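You operate a simulated robot arm through the tools that you are given. There is no shell and no other tool.

You are at the controls of a simulated two-armed robot. One attempt, no reset.

TASK
Burn a clear lot mark into the pallet on the press bench.
Fine: push it home against the fence first, set the lot on its label, burn it at READY, not at WARM, and switch the heat off after.
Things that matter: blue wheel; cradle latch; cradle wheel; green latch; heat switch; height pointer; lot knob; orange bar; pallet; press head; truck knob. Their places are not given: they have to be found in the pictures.

The check looks at the end state, three seconds after you hand in, the way a careful person would. Anything else that was tipped, shoved, dropped, spilled or broken makes it a failure.

THE ROBOT
Two 7-joint arms with fingered hands on one trunk that stands fixed in place. Base frame: the origin is at the foot of the trunk, x ahead of it, y to its left, z up. Readings come in m, rad, newtons and seconds.
The left shoulder is at [0.081, 0.241, 1.417], the right one opposite. With the tool pointing down near the work surface each hand reaches from about 0.1 to 0.42 m from the base axis, measured 20 degrees to its own side. Payload 4.9 kg a hand.
Tool frame (each hand has its own): the origin (TCP) lies between the finger pads and is the grasp point; the fingertips stand 0.032 m ahead of it; z points along the fingers, y is the line along which they close. Largest opening 0.2 m; the body of the gripper starts 0.089 m behind the TCP. The gripper is a hand of 4 fingers: y runs from the thumb to the fingers, the wrist lies at [0, 0, -0.267] in the tool frame, and closing takes about 1.5 s.
Orientation is that of the tool frame in the base frame, as [roll, pitch, yaw] about the fixed x, y, z axes, in that order (R = Rz(yaw) Ry(pitch) Rx(roll)). With the fingers straight down and closing along the base's y, the tool's x points along the base's -x, its y along +y and its z along -z.

THE INTERFACE
- The arms move only by the tool play_rows. It takes "left_commands", "right_commands" or both (then of equal length, played together; a hand with none holds still); each is a list that holds one entry, the list of rows, each a list of 7 numbers: the opening, from 0 (shut) to 1 (fully open), then the shift along the tool's x, y, z in units of 200 mm (1.0 is 200 mm), then the turn, a rotation vector about the tool's x, y, z in units of 60 degrees (1.0 is 60 degrees). In form: [[[jaw, dx, dy, dz, rx, ry, rz], ...]]. A call has 1 to 20 rows; each row is the pose to reach, as a shift and turn from the pose commanded when the call began, along the tool's axes at that moment. A call with a number of a shift or a turn outside -1 to 1 is refused whole. A row lasts 0.2 s, in which the tool goes at most 0.05 m and 0.15 rad; a call with a longer step from one row to the next is refused whole, and so is a gripper value outside its range. Where a pose cannot be reached the arm comes as near as it can. A force on the tool above 40 N (or 10 N above the force at the start of the call, whichever is more), or a blocked arm, ends the call early, and 0.2 s more pass. The fingers move at their own pace (about 0.072 m/s each) and stop on an object; they squeeze with about 31 N. The grip force told is the motor's: it shows also when the fingers shut on nothing. Time passes only in rows, and 0.2 s behind the last, so rows that repeat a pose let the fingers close. It gives the time, the measured TCP pose, the force on the tool (base axes), the opening and the grip force at its end, in the units of the frame above (readings bear some noise), with the torque about the TCP (base axes, N m) and any sound that the robot's microphone picked up.
- Cameras (640 x 400 px; columns grow to the right, rows downward): "scene" is now at [0.0986, -0.0004, 1.5871]; the picture's right is [0.10, -0.99, 0.00], its down [-0.66, -0.07, -0.75] and it looks along [0.74, 0.08, -0.67] (base axes); focal length 299 px, centre (320, 200). "left" rides on the left gripper at [-0.069, -0.069, -0.116] in its tool frame; the picture's right is [0.71, -0.71, 0.00], its down [0.54, 0.54, -0.64] and it looks along [0.46, 0.45, 0.77] (tool axes); focal length 226 px, centre (320, 200). "right" rides on the right gripper at [0.069, -0.069, -0.116] in its tool frame; the picture's right is [0.71, 0.71, 0.00], its down [-0.54, 0.54, -0.64] and it looks along [-0.45, 0.45, 0.77] (tool axes); focal length 226 px, centre (320, 200).
- grab_frame(camera): a new picture of that camera. It takes no simulated time.
- raise_lower(by): slides the trunk up (or, below 0, down) by that many m; the arms and the scene camera ride with it, the base frame stays. It gives what a move gives, with no picture.
- hand_shape(shape, hand): the hand has 4 fingers and takes this shape, open, in about a second: jaw (thumb against the fingers, like two jaws); tri (thumb and two fingers); tip (a fingertip pinch); poke (one finger out to press); point (the index stretched); flat (the hand flat); cup (the hand cupped); fist (a fist). The gripper value then closes the fingers along that shape, each until it touches; the sizes above hold for jaw. It gives what a move gives, with no picture.
- head_to(pan, tilt): turns the head with the scene camera to pan (to the left, within 1.501 rad either way) and tilt (down, from -0.506 to 1.204), counted from straight ahead of the robot. It gives what a move gives.
- point_at(camera, pixels): for up to 12 pixels [column, row] of the newest picture of that camera ("zoom" is the newest enlarged one), the place [x, y, z] in the base frame of the surface seen there, good to about 0.002 m, but the place of the scene camera against the robot may be out by one fixed shift of up to 0.025 m in any direction. It takes no simulated time.
- zoom(camera, box): a new picture of the part [left, top, right, bottom] of that camera's present view, enlarged. It takes no simulated time.
- hand_in(): hands the job in; it is judged then, once.

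Leave the grippers open and the arms clear of the work at the hand-in unless told otherwise.

The tools are called after "Request:" by a JSON object that holds its "fn" and its "kwargs". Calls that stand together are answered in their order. play_rows: Moves the arms, as the interface text tells. Its arguments: {"type":"object","properties":{"left_commands":{"type":"array","items":{"type":"array","items":{"type":"array","items":{"type":"number"}}}},"right_commands":{"type":"array","items":{"type":"array","items":{"type":"array","items":{"type":"number"}}}}},"required":[]} The other tools are called the same way: raise_lower (by) slides the trunk up or down; hand_shape (shape, hand) gives the hand a shape; head_to (pan, tilt) turns the head that bears the scene camera; grab_frame (camera) takes a picture; point_at (camera, pixels) gives the place of the surface under pixels of a picture; zoom (camera, box) takes an enlarged picture of a part of a camera's view; hand_in () hands the job in.

At the start:

```text
time_s: 0.0
left_ee_pos: [0.781, 0.2244, 1.2312]
left_tool_rot: [-3.141, 0.001, 3.141]
left_wrist_force: [-0.7, -0.7, -0.5]
left_moment: [0.03, 0.0, 0.01]
left_width: 0.2001
left_finger_force: 0.0
left_shape: jaw
right_ee_pos: [0.6858, -0.4005, 1.3171]
right_tool_rot: [3.141, -0.001, 3.139]
right_wrist_force: [0.0, 0.5, 0.2]
right_moment: [-0.02, 0.02, 0.02]
right_width: 0.1999
right_finger_force: 0.0
right_shape: jaw
trunk travel left (down, up): [-0.325, 0.515]
head pan, tilt: [0.105, 0.73]
```

scene: 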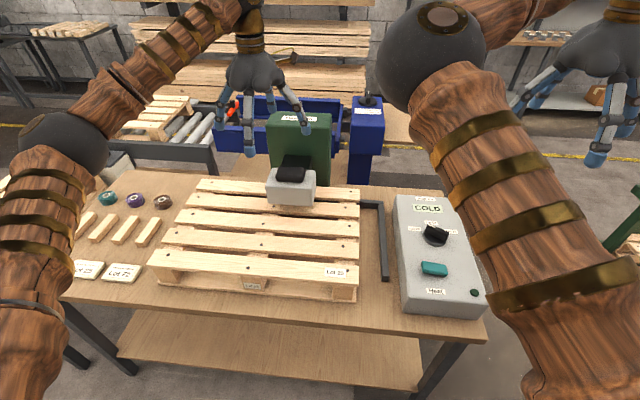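
right: 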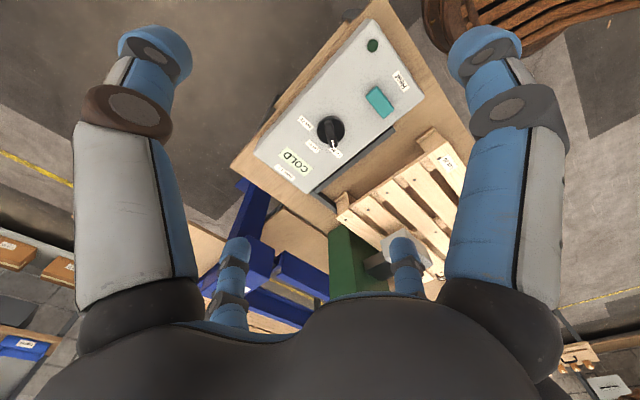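
left: 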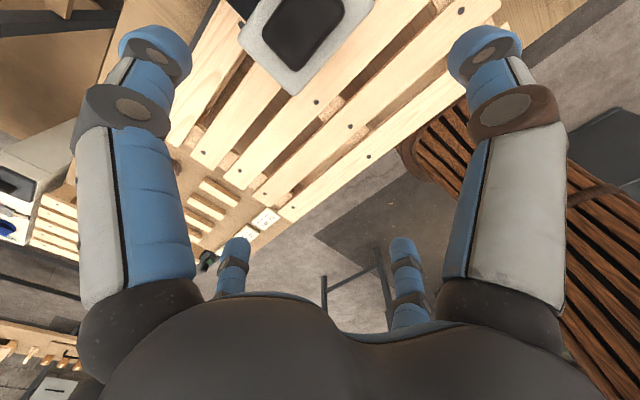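

I see a bench with a pallet, a green press with a white/black head, a grey control box (COLD display, black lot knob, teal heat switch), a dark L-shaped fence at the right. I start by zooming into the parts to read labels.

Request:
{"fn": "zoom", "kwargs": {"camera": "scene", "box": [380, 180, 500, 320]}}

Request:
{"fn": "zoom", "kwargs": {"camera": "scene", "box": [230, 90, 390, 220]}}

Request:
{"fn": "zoom", "kwargs": {"camera": "scene", "box": [140, 180, 400, 310]}}

Request:
{"fn": "zoom", "kwargs": {"camera": "scene", "box": [60, 170, 190, 290]}}

```text
2.86 times, centred on (440, 250) of scene
```

zoom: 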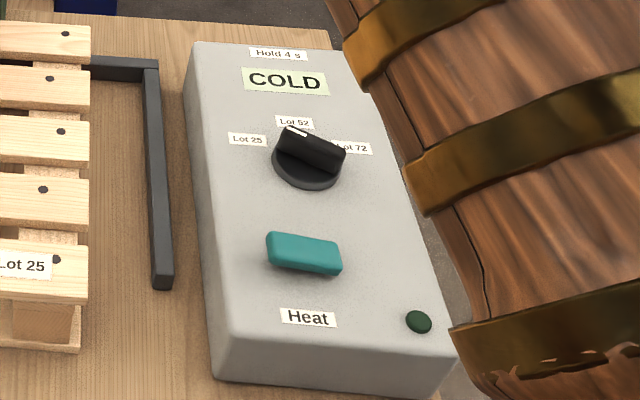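

```text
3.08 times, centred on (310, 155) of scene
```

zoom: 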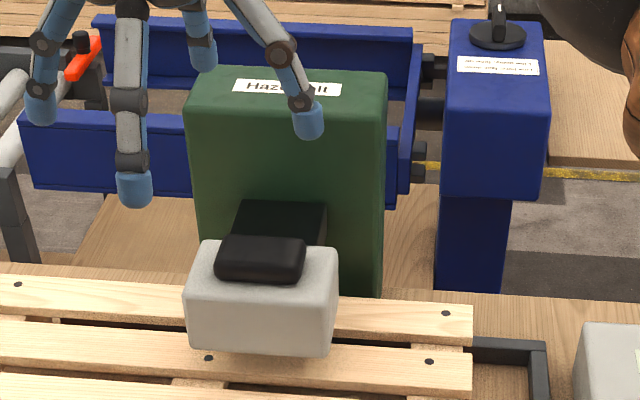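

```text
2.46 times, centred on (270, 245) of scene
```

zoom: 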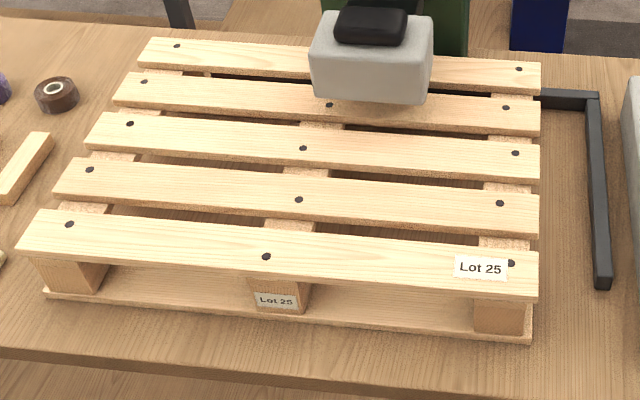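

```text
3.33 times, centred on (125, 230) of scene
```

zoom: 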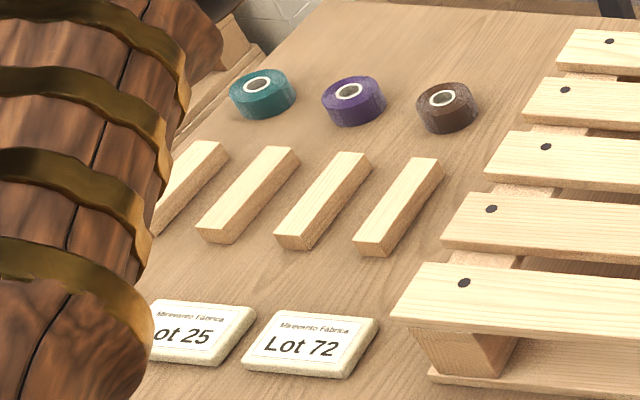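

The pallet's labels read "Lot 25"; the box says "Hold 4 s". I now ask for places of key things: bench, pallet corners, fence, knob, switch, press head.

Request:
{"fn": "grab_frame", "kwargs": {"camera": "scene"}}

Request:
{"fn": "point_at", "kwargs": {"camera": "scene", "pixels": [[358, 268], [152, 256], [200, 182], [360, 190], [366, 202], [384, 205], [386, 280], [434, 234], [434, 268], [428, 209], [474, 293], [436, 291]]}}

Request:
{"fn": "point_at", "kwargs": {"camera": "scene", "pixels": [[292, 174], [290, 162], [290, 190], [268, 180], [315, 180], [300, 115], [272, 116], [328, 116], [370, 240], [120, 270], [340, 300], [358, 285]]}}

```text
taken
```

scene: 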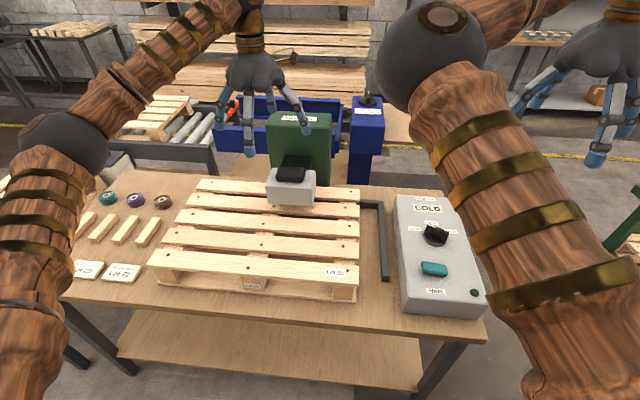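

```text
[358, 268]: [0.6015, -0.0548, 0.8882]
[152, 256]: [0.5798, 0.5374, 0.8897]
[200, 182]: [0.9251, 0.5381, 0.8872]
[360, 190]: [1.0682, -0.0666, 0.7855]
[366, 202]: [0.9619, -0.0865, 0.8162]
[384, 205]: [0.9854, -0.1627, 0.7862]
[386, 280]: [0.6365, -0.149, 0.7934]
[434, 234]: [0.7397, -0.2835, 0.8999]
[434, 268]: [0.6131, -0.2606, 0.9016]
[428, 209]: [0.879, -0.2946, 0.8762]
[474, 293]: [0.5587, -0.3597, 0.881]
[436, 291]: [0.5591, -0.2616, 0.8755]
```

```text
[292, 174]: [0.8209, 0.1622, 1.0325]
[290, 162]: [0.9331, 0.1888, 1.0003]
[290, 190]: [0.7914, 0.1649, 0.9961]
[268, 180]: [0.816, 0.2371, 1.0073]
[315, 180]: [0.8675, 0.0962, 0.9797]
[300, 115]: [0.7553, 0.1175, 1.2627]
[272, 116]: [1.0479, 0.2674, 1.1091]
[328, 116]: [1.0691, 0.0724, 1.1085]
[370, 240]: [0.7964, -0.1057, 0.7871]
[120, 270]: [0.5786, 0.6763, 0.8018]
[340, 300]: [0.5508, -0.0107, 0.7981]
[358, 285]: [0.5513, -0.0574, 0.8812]
```

Next I look more closely at the blue post's label, the back area, and the press label, to know which are part of this job.

Request:
{"fn": "zoom", "kwargs": {"camera": "scene", "box": [335, 85, 395, 150]}}

Request:
{"fn": "zoom", "kwargs": {"camera": "scene", "box": [100, 60, 260, 180]}}

Request:
{"fn": "zoom", "kwargs": {"camera": "scene", "box": [400, 190, 470, 250]}}

Request:
{"fn": "head_to", "kwargs": {"pan": -0.5, "tilt": 0.5}}

```text
6.15 times, centred on (365, 118) of scene
```

zoom: 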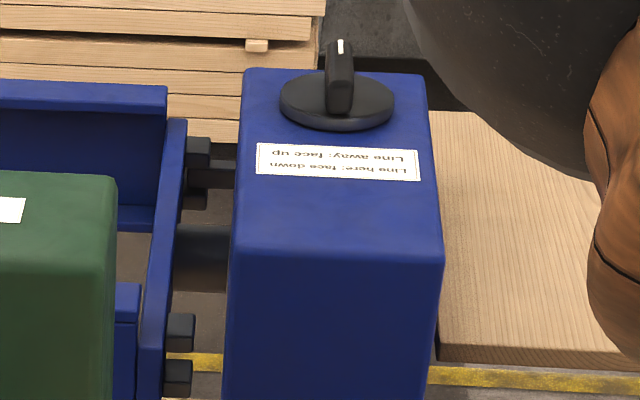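

```text
3.33 times, centred on (180, 120) of scene
```

zoom: 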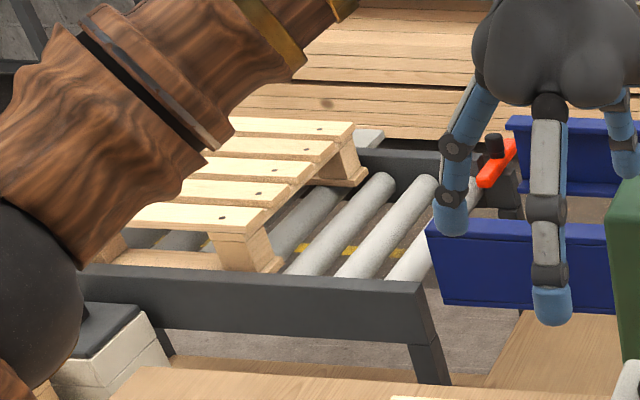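

```text
6.67 times, centred on (435, 220) of scene
```

zoom: 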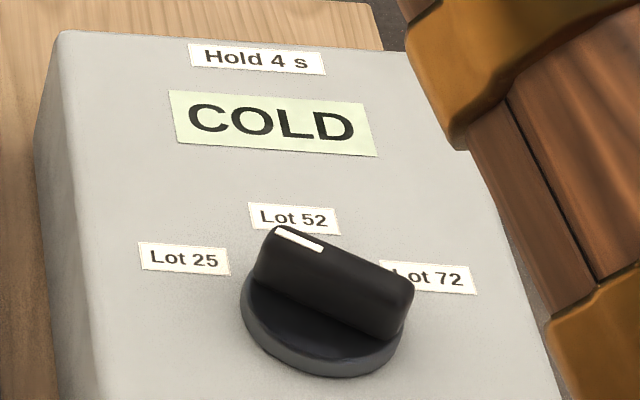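

```text
time_s: 1.0
left_ee_pos: [0.7805, 0.2262, 1.23]
left_tool_rot: [-3.14, -0.001, 3.139]
left_wrist_force: [0.2, -0.3, 0.0]
left_moment: [-0.02, 0.01, -0.01]
left_width: 0.1999
left_finger_force: 0.0
left_shape: jaw
right_ee_pos: [0.6857, -0.4, 1.3181]
right_tool_rot: [-3.141, 0.001, 3.141]
right_wrist_force: [0.1, -0.5, 0.5]
right_moment: [-0.01, -0.02, 0.01]
right_width: 0.2001
right_finger_force: 0.1
right_shape: jaw
trunk travel left (down, up): [-0.325, 0.515]
head pan, tilt: [-0.499, 0.499]
```

The heat display reads COLD; the knob's white mark is between Lot 25 and Lot 52 in this slanted view. I take a look around to the right and elsewhere for other things in the workspace.

Request:
{"fn": "grab_frame", "kwargs": {"camera": "scene"}}

Request:
{"fn": "zoom", "kwargs": {"camera": "right", "box": [240, 20, 460, 220]}}

Request:
{"fn": "point_at", "kwargs": {"camera": "right", "pixels": [[331, 129], [380, 102], [372, 45], [305, 122], [312, 146], [336, 153], [290, 161], [334, 147], [391, 134], [316, 192]]}}

```text
taken
```

scene: 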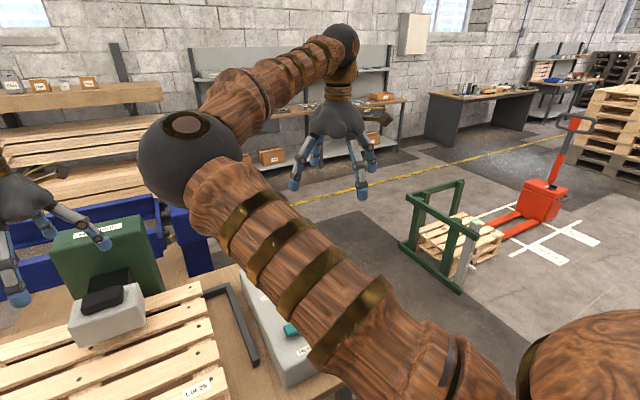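

```text
2.00 times, centred on (350, 120) of right
```

zoom: 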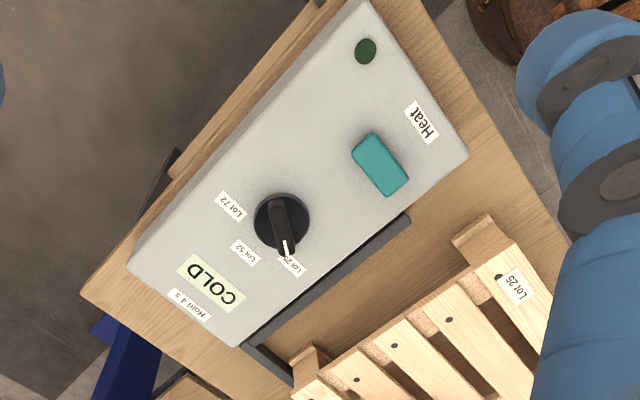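

```text
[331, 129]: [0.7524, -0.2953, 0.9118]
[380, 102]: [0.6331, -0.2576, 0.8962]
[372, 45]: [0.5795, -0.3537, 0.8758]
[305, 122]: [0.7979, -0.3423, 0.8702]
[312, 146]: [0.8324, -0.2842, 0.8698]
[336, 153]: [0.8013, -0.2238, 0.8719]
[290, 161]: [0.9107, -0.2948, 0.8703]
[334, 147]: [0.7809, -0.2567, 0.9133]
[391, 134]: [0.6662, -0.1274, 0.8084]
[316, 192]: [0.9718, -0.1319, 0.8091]
```

The rest (truck, green rack, blue inverter) belongs to other stations. I measure the knob from the right camera zoom, where the mark appears to be close to Lot 25, to see exactly where it points.

Request:
{"fn": "zoom", "kwargs": {"camera": "right", "box": [280, 95, 370, 180]}}

Request:
{"fn": "head_to", "kwargs": {"pan": 0.1, "tilt": 0.75}}

```text
4.71 times, centred on (325, 138) of right
```

zoom: 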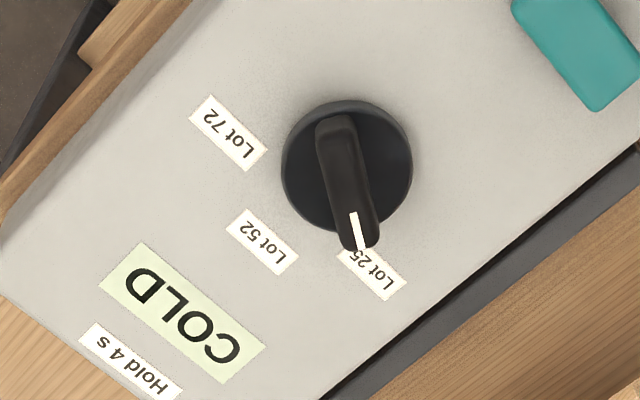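

```text
time_s: 2.0
left_ee_pos: [0.7792, 0.2249, 1.2314]
left_tool_rot: [3.141, 0.002, 3.139]
left_wrist_force: [0.3, -0.4, -0.3]
left_moment: [-0.03, 0.04, -0.02]
left_width: 0.1996
left_finger_force: 0.2
left_shape: jaw
right_ee_pos: [0.6857, -0.4004, 1.3184]
right_tool_rot: [-3.14, -0.001, -3.141]
right_wrist_force: [0.7, -0.5, -0.3]
right_moment: [-0.01, -0.03, -0.01]
right_width: 0.1998
right_finger_force: 0.1
right_shape: jaw
trunk travel left (down, up): [-0.325, 0.515]
head pan, tilt: [0.099, 0.75]
```

I measure the knob's grip ends, its disc and the three labels in the zoom picture.

Request:
{"fn": "point_at", "kwargs": {"camera": "zoom", "pixels": [[336, 125], [363, 240], [352, 217], [350, 185], [290, 170], [408, 170], [228, 133], [262, 242], [371, 273], [180, 310], [320, 215], [385, 210]]}}

Request:
{"fn": "zoom", "kwargs": {"camera": "right", "box": [340, 20, 430, 130]}}

Request:
{"fn": "grab_frame", "kwargs": {"camera": "scene"}}

```text
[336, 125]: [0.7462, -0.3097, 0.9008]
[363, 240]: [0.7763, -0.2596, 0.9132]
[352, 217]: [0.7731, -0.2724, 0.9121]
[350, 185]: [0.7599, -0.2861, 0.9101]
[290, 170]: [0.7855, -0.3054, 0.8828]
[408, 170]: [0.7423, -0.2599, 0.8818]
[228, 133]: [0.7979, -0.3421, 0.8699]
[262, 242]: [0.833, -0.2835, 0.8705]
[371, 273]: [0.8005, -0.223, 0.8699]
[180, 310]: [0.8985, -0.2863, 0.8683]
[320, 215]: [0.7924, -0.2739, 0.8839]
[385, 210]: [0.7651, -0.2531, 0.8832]
```

```text
3.64 times, centred on (385, 75) of right
```

zoom: 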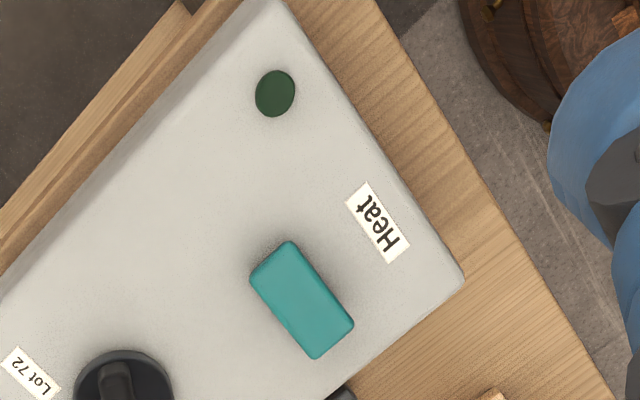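

```text
taken
```

scene: 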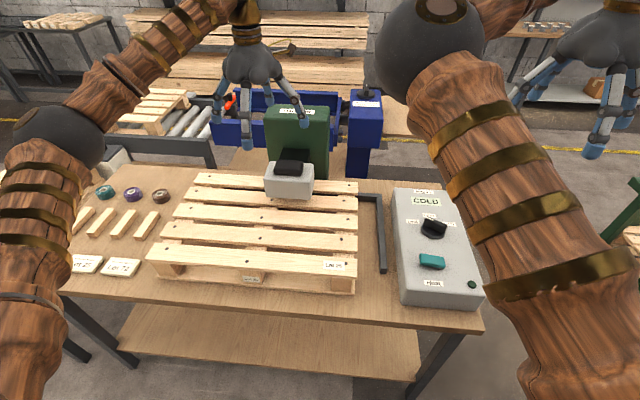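

The right camera puts the mark near 58–60° (Lot 25 direction), but the slanted scene view hints otherwise. I zoom with the scene camera and measure again.

Request:
{"fn": "zoom", "kwargs": {"camera": "scene", "box": [405, 185, 465, 245]}}

```text
6.67 times, centred on (435, 215) of scene
```

zoom: 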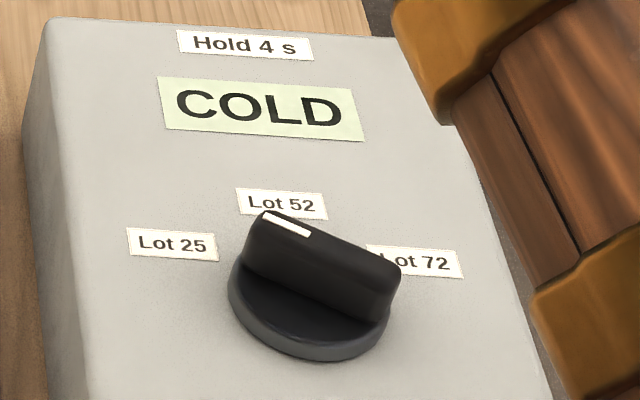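

Request:
{"fn": "point_at", "kwargs": {"camera": "zoom", "pixels": [[268, 215], [308, 235], [345, 250], [385, 268], [255, 230], [230, 285], [385, 330], [290, 350], [172, 244], [281, 204], [430, 263], [310, 310]]}}

```text
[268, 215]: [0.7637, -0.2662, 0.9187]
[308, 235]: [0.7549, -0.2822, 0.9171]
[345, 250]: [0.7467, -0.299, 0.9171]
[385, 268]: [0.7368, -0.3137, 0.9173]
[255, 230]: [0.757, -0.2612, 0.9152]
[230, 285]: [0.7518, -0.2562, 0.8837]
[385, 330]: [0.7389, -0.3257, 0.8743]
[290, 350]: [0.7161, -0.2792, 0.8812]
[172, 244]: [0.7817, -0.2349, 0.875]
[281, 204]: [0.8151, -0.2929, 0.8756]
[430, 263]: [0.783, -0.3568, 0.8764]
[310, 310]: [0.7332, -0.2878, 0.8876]
```

Both cameras agree: grip direction 60°, same as the Lot 25 label (Lot 52 at 0°, Lot 72 at −60°). So the knob already stands at Lot 25. I now look closer at the heat switch and the pallet's label.

Request:
{"fn": "zoom", "kwargs": {"camera": "scene", "box": [400, 240, 490, 310]}}

Request:
{"fn": "zoom", "kwargs": {"camera": "scene", "box": [310, 240, 370, 300]}}

Request:
{"fn": "zoom", "kwargs": {"camera": "scene", "box": [230, 260, 290, 300]}}

```text
5.71 times, centred on (445, 275) of scene
```

zoom: 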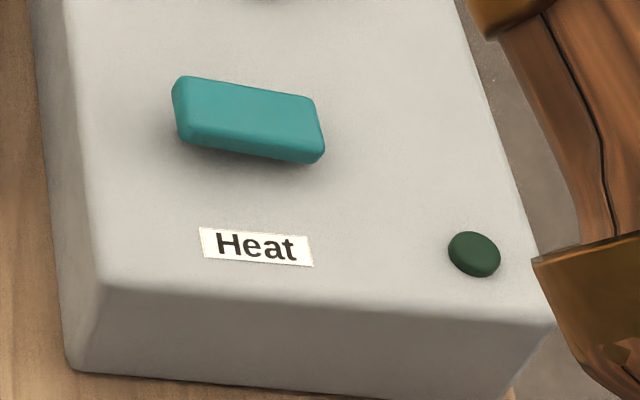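

```text
6.67 times, centred on (340, 270) of scene
```

zoom: 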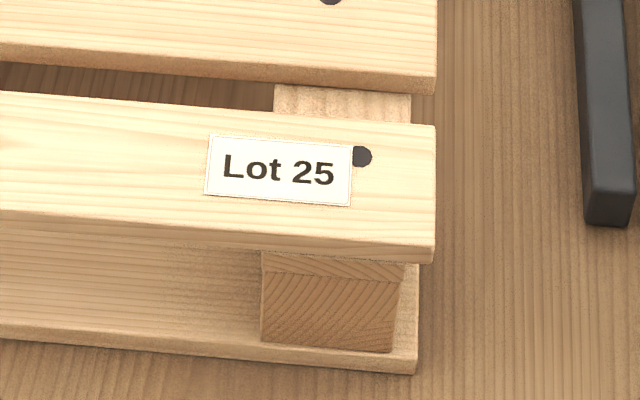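

```text
10.00 times, centred on (260, 280) of scene
```

zoom: 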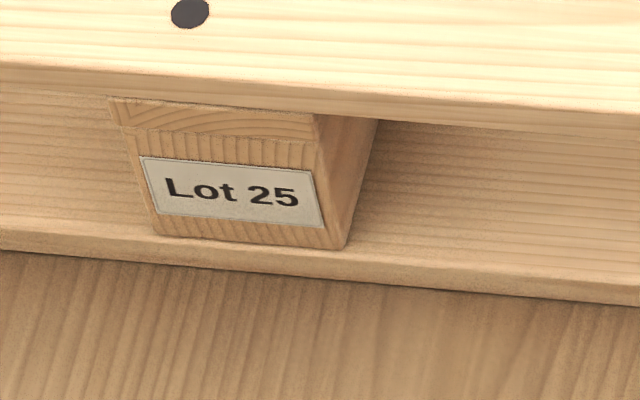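

Both labels say Lot 25. I measure the tilt of the teal rocker.

Request:
{"fn": "zoom", "kwargs": {"camera": "scene", "box": [410, 240, 470, 290]}}

Request:
{"fn": "point_at", "kwargs": {"camera": "zoom", "pixels": [[150, 110], [200, 125], [250, 130], [300, 140], [180, 90], [300, 120], [200, 185], [320, 195], [100, 150], [380, 150]]}}

```text
8.00 times, centred on (440, 265) of scene
```

zoom: 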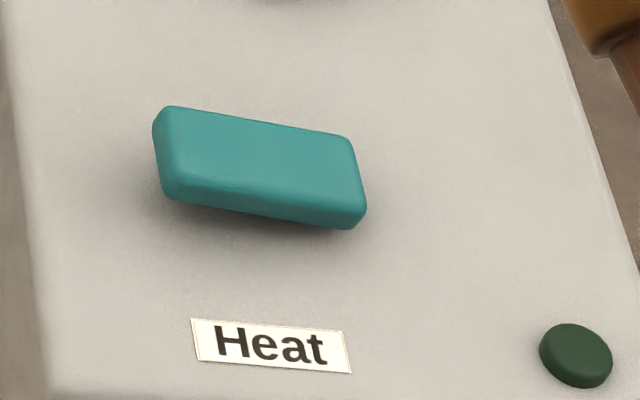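

```text
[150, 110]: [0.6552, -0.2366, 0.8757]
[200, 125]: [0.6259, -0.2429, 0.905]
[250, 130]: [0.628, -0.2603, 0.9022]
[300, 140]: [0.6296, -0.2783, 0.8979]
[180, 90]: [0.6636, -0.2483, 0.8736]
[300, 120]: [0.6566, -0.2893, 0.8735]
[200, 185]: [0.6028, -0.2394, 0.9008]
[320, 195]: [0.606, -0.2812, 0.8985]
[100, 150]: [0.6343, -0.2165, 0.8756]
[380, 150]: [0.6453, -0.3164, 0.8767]
```

The rocker's left (+y) end is high, right end low: off now; pressing the high left end should switch it on. Next I measure pallet edges and the fence in fine detail.

Request:
{"fn": "zoom", "kwargs": {"camera": "scene", "box": [320, 170, 400, 290]}}

Request:
{"fn": "point_at", "kwargs": {"camera": "zoom", "pixels": [[440, 330], [440, 300], [436, 270], [430, 235], [445, 60], [445, 90], [490, 85], [520, 85], [500, 200], [530, 200], [512, 335], [480, 335]]}}

Request:
{"fn": "zoom", "kwargs": {"camera": "scene", "box": [60, 160, 240, 290]}}

```text
3.33 times, centred on (360, 230) of scene
```

zoom: 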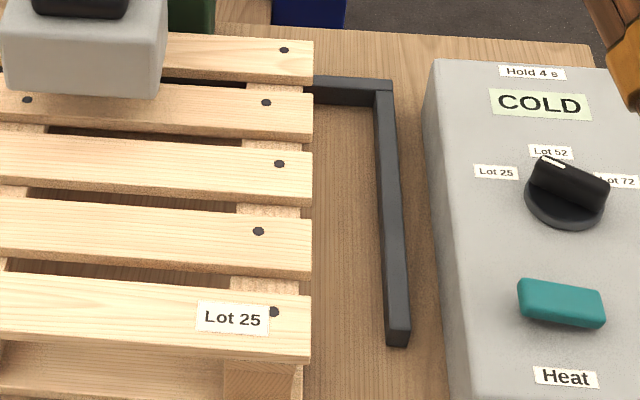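

```text
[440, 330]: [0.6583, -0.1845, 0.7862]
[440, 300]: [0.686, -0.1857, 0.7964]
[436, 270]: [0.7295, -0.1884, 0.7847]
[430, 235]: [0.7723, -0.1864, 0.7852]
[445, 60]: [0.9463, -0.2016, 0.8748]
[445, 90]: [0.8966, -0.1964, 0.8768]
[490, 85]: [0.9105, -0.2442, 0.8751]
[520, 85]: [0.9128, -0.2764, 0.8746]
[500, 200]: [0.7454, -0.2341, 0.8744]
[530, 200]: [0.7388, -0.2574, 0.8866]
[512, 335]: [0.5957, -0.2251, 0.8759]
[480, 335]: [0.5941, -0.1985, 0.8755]
```

```text
3.08 times, centred on (150, 225) of scene
```

zoom: 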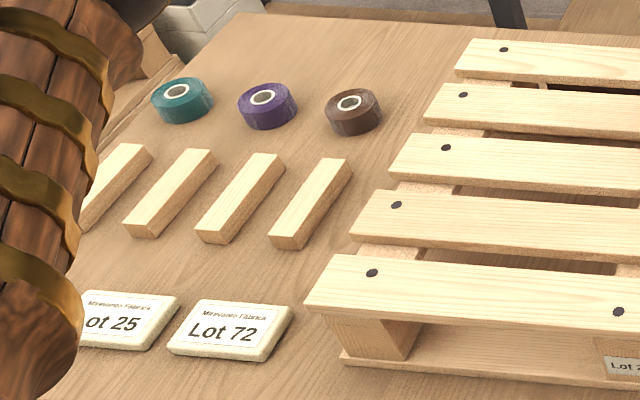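

I measure the left side of the pallet and the objects next to it (sticks, tape rolls, tags).

Request:
{"fn": "point_at", "kwargs": {"camera": "zoom", "pixels": [[312, 300], [356, 236], [394, 172], [428, 116], [458, 70], [345, 365], [350, 165], [275, 240], [290, 235], [380, 105], [285, 330], [400, 240]]}}

Request:
{"fn": "zoom", "kwargs": {"camera": "scene", "box": [320, 170, 400, 220]}}

Request:
{"fn": "point_at", "kwargs": {"camera": "zoom", "pixels": [[340, 180], [400, 190], [460, 195], [500, 200], [310, 90], [310, 165], [330, 165], [440, 230], [470, 230], [320, 240], [440, 300], [480, 300]]}}

```text
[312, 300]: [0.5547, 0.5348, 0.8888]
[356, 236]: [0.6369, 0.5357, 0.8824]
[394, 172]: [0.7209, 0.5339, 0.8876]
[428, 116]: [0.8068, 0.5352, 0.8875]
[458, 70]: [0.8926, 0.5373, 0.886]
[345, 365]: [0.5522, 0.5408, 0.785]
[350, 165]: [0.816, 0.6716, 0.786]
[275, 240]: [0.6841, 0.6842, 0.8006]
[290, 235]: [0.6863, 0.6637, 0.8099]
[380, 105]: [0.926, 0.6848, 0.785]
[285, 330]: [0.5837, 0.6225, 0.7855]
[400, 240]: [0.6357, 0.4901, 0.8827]
```

```text
8.00 times, centred on (360, 195) of scene
```

zoom: 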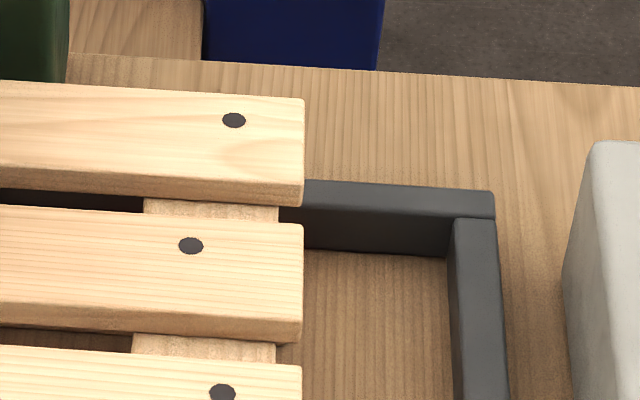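

```text
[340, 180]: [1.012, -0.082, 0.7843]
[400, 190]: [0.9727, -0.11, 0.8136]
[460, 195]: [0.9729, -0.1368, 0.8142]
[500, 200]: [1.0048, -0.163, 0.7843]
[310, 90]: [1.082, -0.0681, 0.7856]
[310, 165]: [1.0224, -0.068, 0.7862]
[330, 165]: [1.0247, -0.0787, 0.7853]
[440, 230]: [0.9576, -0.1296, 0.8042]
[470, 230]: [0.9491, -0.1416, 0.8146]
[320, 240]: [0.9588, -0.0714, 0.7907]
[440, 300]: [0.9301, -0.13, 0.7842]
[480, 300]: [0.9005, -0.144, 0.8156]
```

The fence's inner faces: back bar at x≈0.958, right bar at y≈−0.133 (scene coordinates); pallet's right ends at y≈−0.065. So it needs about 7 cm to the right and a little ahead. Before I move, I check where the elbows are and the bench edges.

Request:
{"fn": "point_at", "kwargs": {"camera": "scene", "pixels": [[60, 140], [430, 40], [30, 280], [520, 230], [590, 340], [300, 315], [300, 295], [480, 315], [65, 290], [250, 30], [285, 170], [300, 187]]}}

Request:
{"fn": "zoom", "kwargs": {"camera": "scene", "box": [240, 140, 340, 220]}}

Request:
{"fn": "grab_frame", "kwargs": {"camera": "left"}}

```text
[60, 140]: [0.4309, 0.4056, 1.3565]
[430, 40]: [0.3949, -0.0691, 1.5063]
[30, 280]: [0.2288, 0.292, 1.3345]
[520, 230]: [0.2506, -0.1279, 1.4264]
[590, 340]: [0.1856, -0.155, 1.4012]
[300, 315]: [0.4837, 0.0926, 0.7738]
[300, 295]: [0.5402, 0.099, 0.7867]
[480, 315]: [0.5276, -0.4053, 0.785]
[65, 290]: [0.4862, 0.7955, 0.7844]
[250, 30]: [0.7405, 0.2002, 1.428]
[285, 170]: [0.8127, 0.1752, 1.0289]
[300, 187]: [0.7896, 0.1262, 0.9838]
```

```text
5.00 times, centred on (290, 180) of scene
```

zoom: 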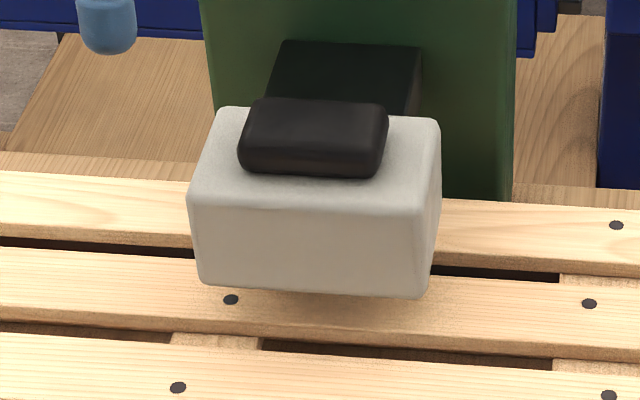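

```text
taken
```

left: 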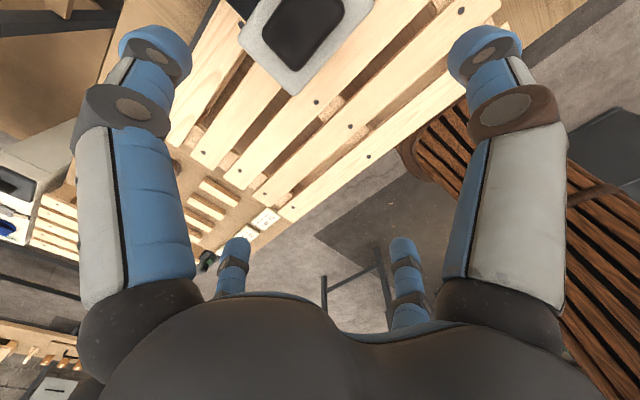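

I measure the press head box, its handle and arm in this zoom.

Request:
{"fn": "zoom", "kwargs": {"camera": "scene", "box": [240, 140, 340, 220]}}

Request:
{"fn": "point_at", "kwargs": {"camera": "zoom", "pixels": [[265, 115], [375, 120], [315, 115], [315, 160], [220, 125], [425, 130], [210, 270], [415, 285], [310, 278], [315, 195], [340, 60], [310, 210]]}}

Request:
{"fn": "point_at", "kwargs": {"camera": "left", "pixels": [[300, 30], [250, 40], [290, 88], [300, 10], [310, 105], [353, 128], [420, 130], [345, 20]]}}

```text
5.00 times, centred on (290, 180) of scene
```

zoom: 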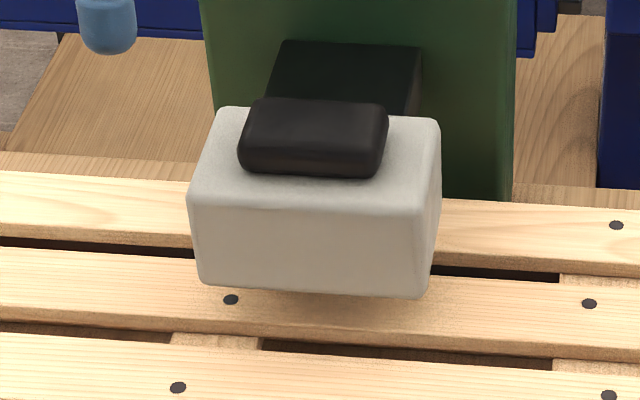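

```text
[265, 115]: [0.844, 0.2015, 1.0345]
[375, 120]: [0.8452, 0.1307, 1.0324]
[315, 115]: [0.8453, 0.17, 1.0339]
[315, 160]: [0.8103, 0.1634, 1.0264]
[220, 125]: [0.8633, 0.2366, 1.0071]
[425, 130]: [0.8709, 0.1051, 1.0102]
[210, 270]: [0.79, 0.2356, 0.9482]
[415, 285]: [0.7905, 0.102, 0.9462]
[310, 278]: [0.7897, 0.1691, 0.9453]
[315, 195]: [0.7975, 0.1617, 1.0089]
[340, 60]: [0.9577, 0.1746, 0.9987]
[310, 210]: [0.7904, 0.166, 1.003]
```

```text
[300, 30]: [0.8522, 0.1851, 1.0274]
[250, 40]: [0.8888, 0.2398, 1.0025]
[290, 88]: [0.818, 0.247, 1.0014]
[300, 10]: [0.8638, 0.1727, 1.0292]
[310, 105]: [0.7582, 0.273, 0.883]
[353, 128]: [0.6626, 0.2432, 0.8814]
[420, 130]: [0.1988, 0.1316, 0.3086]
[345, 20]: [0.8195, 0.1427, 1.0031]
```

Press head box: bottom z≈0.945, black handle top ≈1.03, and the left hand hangs right above it. I first move the left hand back and to the left, away from the press head, in small rows.

Request:
{"fn": "play_rows", "kwargs": {"left_commands": [[[1, 0.1, 0.167, 0, 0, 0, 0], [1, 0.2, 0.333, 0, 0, 0, 0], [1, 0.3, 0.5, 0, 0, 0, 0], [1, 0.4, 0.667, 0, 0, 0, 0], [1, 0.5, 0.833, 0, 0, 0, 0], [1, 0.6, 1.0, 0, 0, 0, 0]]]}}

```text
time_s: 3.4
left_ee_pos: [0.6569, 0.4272, 1.2336]
left_tool_rot: [-3.139, -0.001, -3.141]
left_wrist_force: [0.2, 0.3, 0.0]
left_moment: [-0.02, 0.02, 0.01]
left_width: 0.1998
left_finger_force: 0.1
left_shape: jaw
right_ee_pos: [0.6833, -0.3997, 1.319]
right_tool_rot: [-3.141, 0.002, 3.139]
right_wrist_force: [-1.1, 1.1, 0.5]
right_moment: [-0.02, -0.03, 0.02]
right_width: 0.1995
right_finger_force: 0.0
right_shape: jaw
trunk travel left (down, up): [-0.325, 0.515]
head pan, tilt: [0.099, 0.75]
```

Left hand is at (0.66, 0.43, 1.23). I go on to the left, so it hangs over the free bench strip between the pallet and the sticks.

Request:
{"fn": "play_rows", "kwargs": {"left_commands": [[[1, -0.04, 0.19, 0, 0, 0, 0], [1, -0.08, 0.38, 0, 0, 0, 0], [1, -0.12, 0.57, 0, 0, 0, 0], [1, -0.16, 0.76, 0, 0, 0, 0], [1, -0.2, 0.94, 0, 0, 0, 0], [0.5, -0.2, 0.94, 0, 0, 0, 0]]]}}

Request:
{"fn": "grab_frame", "kwargs": {"camera": "scene"}}

```text
time_s: 4.8
left_ee_pos: [0.7022, 0.6142, 1.2314]
left_tool_rot: [-3.141, 0.0, 3.141]
left_wrist_force: [0.1, 0.3, -0.2]
left_moment: [0.02, -0.01, -0.01]
left_width: 0.1445
left_finger_force: 0.0
left_shape: jaw
right_ee_pos: [0.6853, -0.4007, 1.3165]
right_tool_rot: [-3.142, 0.002, -3.141]
right_wrist_force: [-0.2, -0.9, -0.5]
right_moment: [0.01, 0.02, 0.02]
right_width: 0.2
right_finger_force: 0.1
right_shape: jaw
trunk travel left (down, up): [-0.325, 0.515]
head pan, tilt: [0.099, 0.75]
```

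```text
taken
```

scene: 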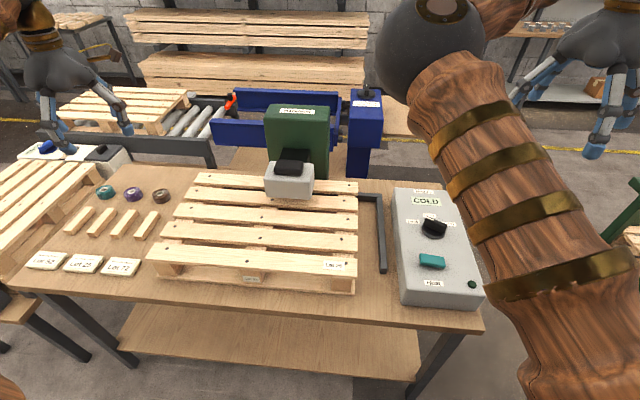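

There's a clear strip between pallet and sticks under the left hand. Now I close the left fingers into one bunch and check its look.

Request:
{"fn": "play_rows", "kwargs": {"left_commands": [[[0, 0, 0, 0, 0, 0, 0], [0, 0, 0, 0, 0, 0, 0], [0, 0, 0, 0, 0, 0, 0], [0, 0, 0, 0, 0, 0, 0], [0, 0, 0, 0, 0, 0, 0], [0, 0, 0, 0, 0, 0, 0]]]}}

Request:
{"fn": "raise_lower", "kwargs": {"by": -0.2}}

Request:
{"fn": "grab_frame", "kwargs": {"camera": "scene"}}

Request:
{"fn": "grab_frame", "kwargs": {"camera": "left"}}

```text
time_s: 6.2
left_ee_pos: [0.7013, 0.614, 1.232]
left_tool_rot: [3.141, 0.001, 3.141]
left_wrist_force: [-0.4, 1.5, 0.3]
left_moment: [0.02, 0.03, 0.01]
left_width: 0.0
left_finger_force: 24.4
left_shape: jaw
right_ee_pos: [0.6854, -0.4008, 1.3175]
right_tool_rot: [3.14, 0.002, -3.141]
right_wrist_force: [-0.5, 0.5, -0.1]
right_moment: [-0.03, -0.01, -0.03]
right_width: 0.1999
right_finger_force: 0.2
right_shape: jaw
trunk travel left (down, up): [-0.325, 0.515]
head pan, tilt: [0.099, 0.75]
```

```text
time_s: 8.4
left_ee_pos: [0.7015, 0.6139, 1.0317]
left_tool_rot: [-3.141, -0.001, 3.14]
left_wrist_force: [-0.5, 0.1, 0.4]
left_moment: [-0.03, 0.02, -0.01]
left_width: 0.0002
left_finger_force: 31.2
left_shape: jaw
right_ee_pos: [0.6851, -0.4006, 1.118]
right_tool_rot: [-3.14, 0.001, 3.14]
right_wrist_force: [1.1, 0.3, 0.1]
right_moment: [-0.01, 0.0, 0.01]
right_width: 0.1999
right_finger_force: 0.0
right_shape: jaw
trunk travel left (down, up): [-0.125, 0.715]
head pan, tilt: [0.099, 0.75]
```

```text
taken
```

scene: 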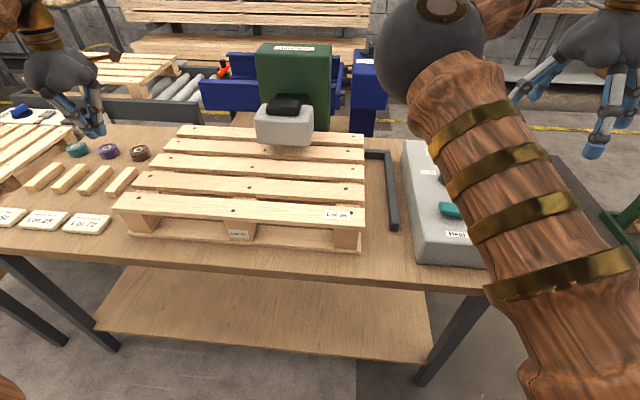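

```text
taken
```

left: 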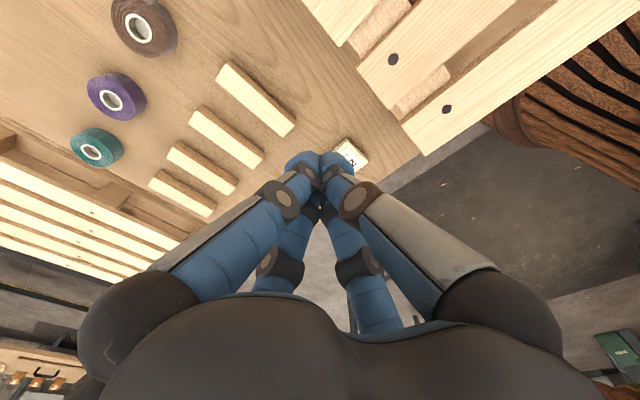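

The closed fingers form a cone to one point. I use the left camera (no shift error) to measure the pallet's left ends, the sticks and tags.

Request:
{"fn": "point_at", "kwargs": {"camera": "left", "pixels": [[422, 148], [404, 118], [360, 70], [338, 42], [292, 120], [284, 134], [355, 150], [392, 60], [447, 109], [222, 66], [172, 45], [340, 100]]}}

```text
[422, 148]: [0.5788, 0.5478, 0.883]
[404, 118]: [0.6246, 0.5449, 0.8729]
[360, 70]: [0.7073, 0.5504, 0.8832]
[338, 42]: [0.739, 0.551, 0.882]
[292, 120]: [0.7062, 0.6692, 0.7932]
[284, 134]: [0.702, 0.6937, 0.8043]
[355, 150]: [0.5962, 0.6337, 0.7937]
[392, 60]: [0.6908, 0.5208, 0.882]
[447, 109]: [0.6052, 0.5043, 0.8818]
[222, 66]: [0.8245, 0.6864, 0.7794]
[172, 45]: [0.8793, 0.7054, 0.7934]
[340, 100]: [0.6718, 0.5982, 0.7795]
```

Bench top is z≈0.780; pallet's left ends at y≈0.549; nearest stick at y≈0.667. The cone-shaped closed hand would slope onto the pallet edge, so I try the "flat" shape for a straight pushing face and look at it.

Request:
{"fn": "hand_shape", "kwargs": {"shape": "flat", "hand": "left"}}

Request:
{"fn": "grab_frame", "kwargs": {"camera": "left"}}

Request:
{"fn": "grab_frame", "kwargs": {"camera": "scene"}}

Request:
{"fn": "zoom", "kwargs": {"camera": "scene", "box": [0, 0, 160, 200]}}

```text
time_s: 9.3
left_ee_pos: [0.7019, 0.6143, 1.0312]
left_tool_rot: [3.141, 0.001, 3.139]
left_wrist_force: [-0.5, 0.0, 0.0]
left_moment: [-0.03, -0.03, 0.05]
left_width: 0.1955
left_finger_force: 0.1
left_shape: flat
right_ee_pos: [0.6863, -0.3996, 1.1178]
right_tool_rot: [3.142, -0.001, -3.141]
right_wrist_force: [-0.9, -0.2, 0.3]
right_moment: [0.01, 0.04, 0.02]
right_width: 0.1999
right_finger_force: 0.0
right_shape: jaw
trunk travel left (down, up): [-0.125, 0.715]
head pan, tilt: [0.099, 0.75]
```

```text
taken
```

left: 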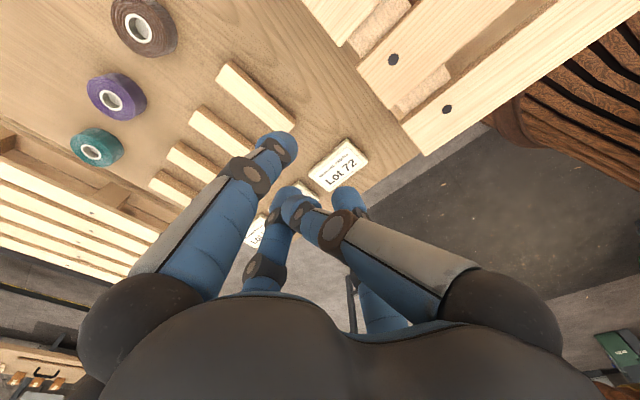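

```text
taken
```

scene: 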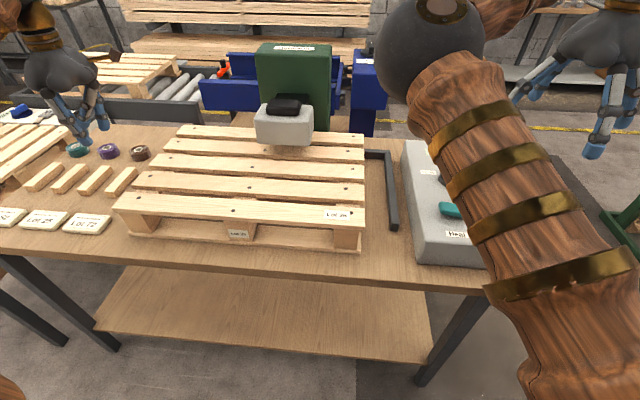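

```text
2.00 times, centred on (80, 100) of scene
```

zoom: 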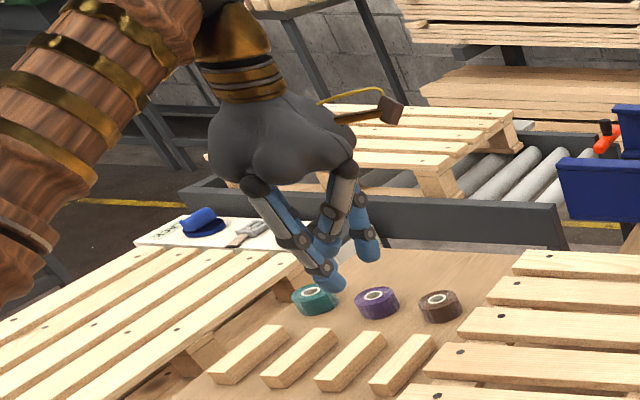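

Flat keeps the fingers spread unevenly. I try "fist" and look.

Request:
{"fn": "hand_shape", "kwargs": {"shape": "fist", "hand": "left"}}

Request:
{"fn": "zoom", "kwargs": {"camera": "scene", "box": [0, 0, 160, 200]}}

Request:
{"fn": "grab_frame", "kwargs": {"camera": "left"}}

Request:
{"fn": "hand_shape", "kwargs": {"shape": "poke", "hand": "left"}}

Request:
{"fn": "zoom", "kwargs": {"camera": "scene", "box": [0, 0, 160, 200]}}

Request:
{"fn": "grab_frame", "kwargs": {"camera": "left"}}

```text
time_s: 10.2
left_ee_pos: [0.7008, 0.6147, 1.032]
left_tool_rot: [-3.14, 0.0, 3.141]
left_wrist_force: [-0.3, 0.3, -0.2]
left_moment: [0.02, -0.01, -0.01]
left_width: 0.0
left_finger_force: 0.0
left_shape: fist
right_ee_pos: [0.6857, -0.3999, 1.1169]
right_tool_rot: [3.141, 0.001, 3.142]
right_wrist_force: [0.1, -0.4, -0.3]
right_moment: [-0.01, -0.02, -0.01]
right_width: 0.1997
right_finger_force: 0.0
right_shape: jaw
trunk travel left (down, up): [-0.125, 0.715]
head pan, tilt: [0.099, 0.75]
```

```text
2.00 times, centred on (80, 100) of scene
```

zoom: 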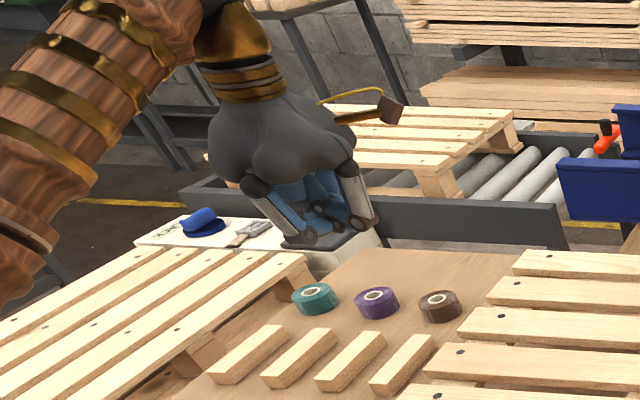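

```text
taken
```

left: 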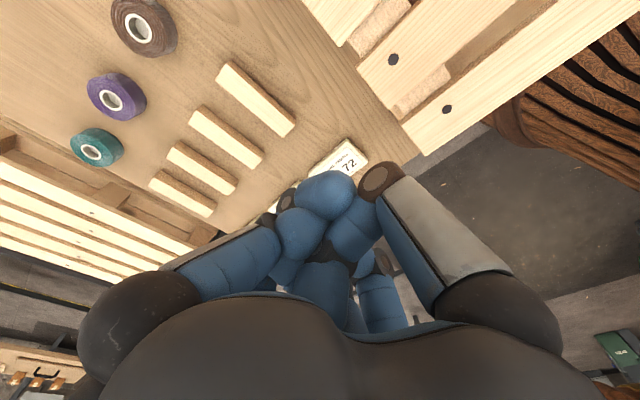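

```text
time_s: 11.1
left_ee_pos: [0.7011, 0.613, 1.0323]
left_tool_rot: [-3.141, 0.0, 3.14]
left_wrist_force: [0.1, 0.6, 0.1]
left_moment: [-0.02, -0.03, 0.02]
left_width: 0.0
left_finger_force: 0.0
left_shape: poke
right_ee_pos: [0.6858, -0.4, 1.1185]
right_tool_rot: [-3.141, 0.0, -3.141]
right_wrist_force: [0.8, -0.5, 0.2]
right_moment: [0.01, 0.0, -0.03]
right_width: 0.1999
right_finger_force: 0.1
right_shape: jaw
trunk travel left (down, up): [-0.125, 0.715]
head pan, tilt: [0.099, 0.75]
```

```text
2.00 times, centred on (80, 100) of scene
```

zoom: 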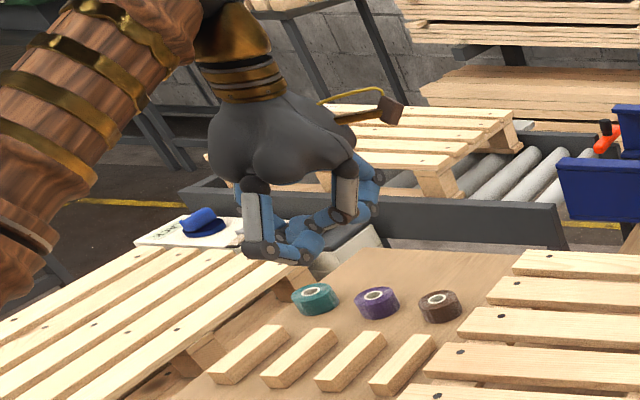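

```text
taken
```

left: 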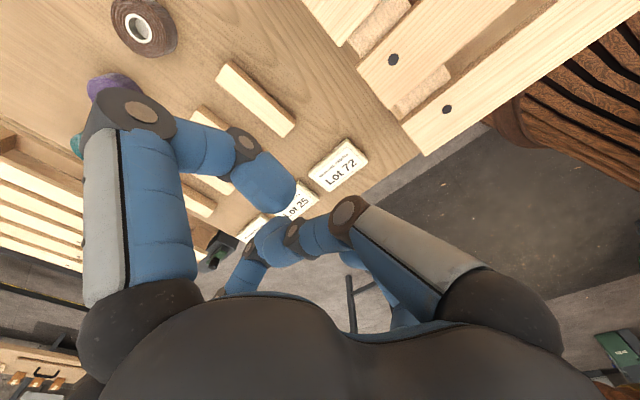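

"Fist" gives compact, near-vertical knuckle faces, good for pushing. I take that shape again and measure the fist's lowest points and its right side.

Request:
{"fn": "hand_shape", "kwargs": {"shape": "fist", "hand": "left"}}

Request:
{"fn": "zoom", "kwargs": {"camera": "scene", "box": [40, 50, 110, 130]}}

```text
time_s: 12.0
left_ee_pos: [0.7008, 0.6155, 1.0308]
left_tool_rot: [-3.141, 0.0, 3.14]
left_wrist_force: [1.0, 0.4, 0.0]
left_moment: [-0.01, 0.01, 0.0]
left_width: 0.0
left_finger_force: 0.1
left_shape: fist
right_ee_pos: [0.6856, -0.4001, 1.1173]
right_tool_rot: [3.141, 0.0, 3.14]
right_wrist_force: [-0.7, -0.4, 0.1]
right_moment: [0.0, 0.03, 0.0]
right_width: 0.1998
right_finger_force: 0.1
right_shape: jaw
trunk travel left (down, up): [-0.125, 0.715]
head pan, tilt: [0.099, 0.75]
```

```text
5.00 times, centred on (75, 90) of scene
```

zoom: 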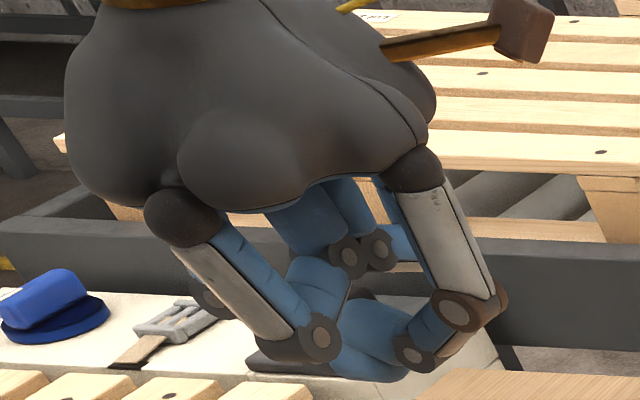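

Request:
{"fn": "point_at", "kwargs": {"camera": "zoom", "pixels": [[440, 230], [480, 270], [460, 310], [440, 345], [410, 355], [410, 170], [350, 370], [320, 340], [180, 215], [390, 60], [300, 165], [500, 295]]}}

```text
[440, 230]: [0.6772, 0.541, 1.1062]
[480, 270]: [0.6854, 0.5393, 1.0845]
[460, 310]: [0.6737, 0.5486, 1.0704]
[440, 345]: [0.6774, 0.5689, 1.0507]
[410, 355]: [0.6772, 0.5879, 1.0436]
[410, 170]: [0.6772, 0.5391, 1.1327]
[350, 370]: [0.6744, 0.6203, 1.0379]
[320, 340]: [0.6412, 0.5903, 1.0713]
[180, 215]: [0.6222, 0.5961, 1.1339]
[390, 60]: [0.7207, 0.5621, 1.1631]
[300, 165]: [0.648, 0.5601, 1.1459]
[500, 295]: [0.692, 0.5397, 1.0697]
```

The fist's right-hand face (thumb link) lies ~0.068 m to −y of the TCP, at 0.04–0.10 m above it. I need TCP at about (0.77, 0.645) before going down so the face meets the middle slat's end. I shift the left hand there at height, and swing the right hand out to the right for a better view.

Request:
{"fn": "play_rows", "kwargs": {"left_commands": [[[0, -0.05, 0.03, 0, 0, 0, 0], [0, -0.12, 0.06, 0, 0, 0, 0], [0, -0.19, 0.09, 0, 0, 0, 0], [0, -0.26, 0.12, 0, 0, 0, 0], [0, -0.31, 0.14, 0, 0, 0, 0], [0, -0.34, 0.15, 0, 0, 0, 0], [0, -0.34, 0.15, 0, 0, 0, 0]]], "right_commands": [[[1, 0.05, -0.15, -0.05, 0, 0, 0], [1, 0.1, -0.33, -0.1, 0, 0, 0], [1, 0.15, -0.5, -0.15, 0, 0, 0], [1, 0.2, -0.67, -0.2, 0, 0, 0], [1, 0.25, -0.84, -0.25, 0, 0, 0], [1, 0.3, -1.0, -0.3, 0, 0, 0], [1, 0.3, -1.0, -0.3, 0, 0, 0]]]}}

Request:
{"fn": "grab_frame", "kwargs": {"camera": "scene"}}

```text
time_s: 13.6
left_ee_pos: [0.7698, 0.6466, 1.0297]
left_tool_rot: [-3.141, -0.002, 3.141]
left_wrist_force: [-0.6, 0.5, -0.6]
left_moment: [-0.02, -0.02, 0.03]
left_width: 0.0
left_finger_force: 0.2
left_shape: fist
right_ee_pos: [0.624, -0.6012, 1.1772]
right_tool_rot: [-3.14, 0.0, -3.141]
right_wrist_force: [-0.4, -0.2, 0.6]
right_moment: [-0.03, 0.04, -0.01]
right_width: 0.2001
right_finger_force: 0.1
right_shape: jaw
trunk travel left (down, up): [-0.125, 0.715]
head pan, tilt: [0.099, 0.75]
```

```text
taken
```

scene: 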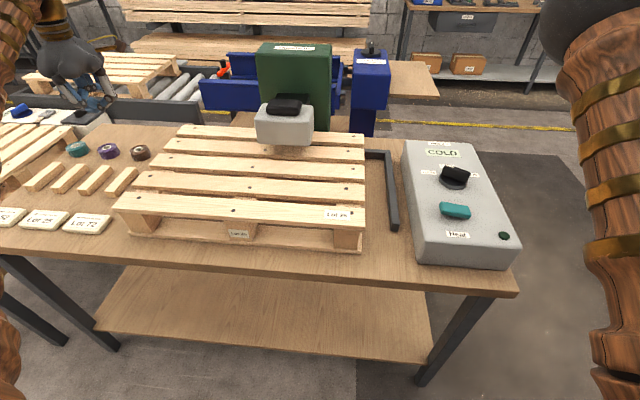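

View of the whole control box is now free. The left hand reached its spot. I lower the trunk by 0.12 m.

Request:
{"fn": "raise_lower", "kwargs": {"by": -0.12}}

Request:
{"fn": "grab_frame", "kwargs": {"camera": "scene"}}

Request:
{"fn": "grab_frame", "kwargs": {"camera": "left"}}

```text
time_s: 15.1
left_ee_pos: [0.7713, 0.6447, 0.9102]
left_tool_rot: [-3.141, 0.0, 3.141]
left_wrist_force: [0.1, 0.1, 0.0]
left_moment: [0.0, -0.03, 0.01]
left_width: 0.0003
left_finger_force: 0.0
left_shape: fist
right_ee_pos: [0.6246, -0.6018, 1.058]
right_tool_rot: [3.141, -0.002, 3.141]
right_wrist_force: [-0.9, -1.1, 0.9]
right_moment: [-0.01, -0.05, -0.03]
right_width: 0.1998
right_finger_force: 0.0
right_shape: jaw
trunk travel left (down, up): [-0.005, 0.835]
head pan, tilt: [0.099, 0.75]
```

```text
taken
```

scene: 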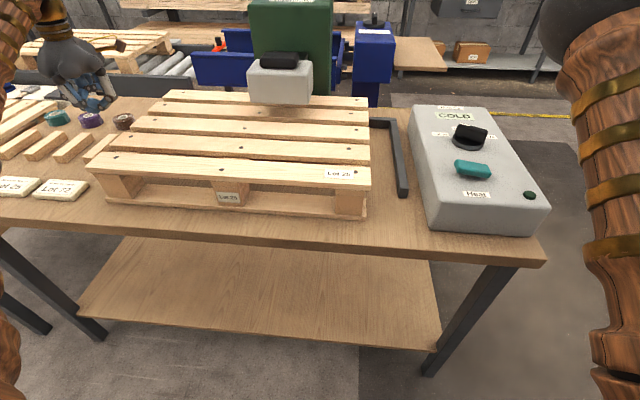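

```text
taken
```

left: 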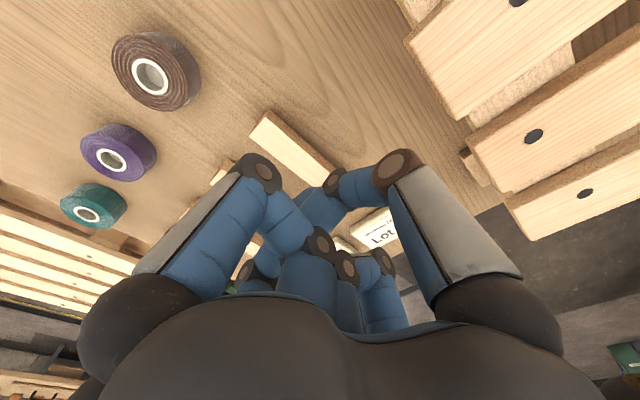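

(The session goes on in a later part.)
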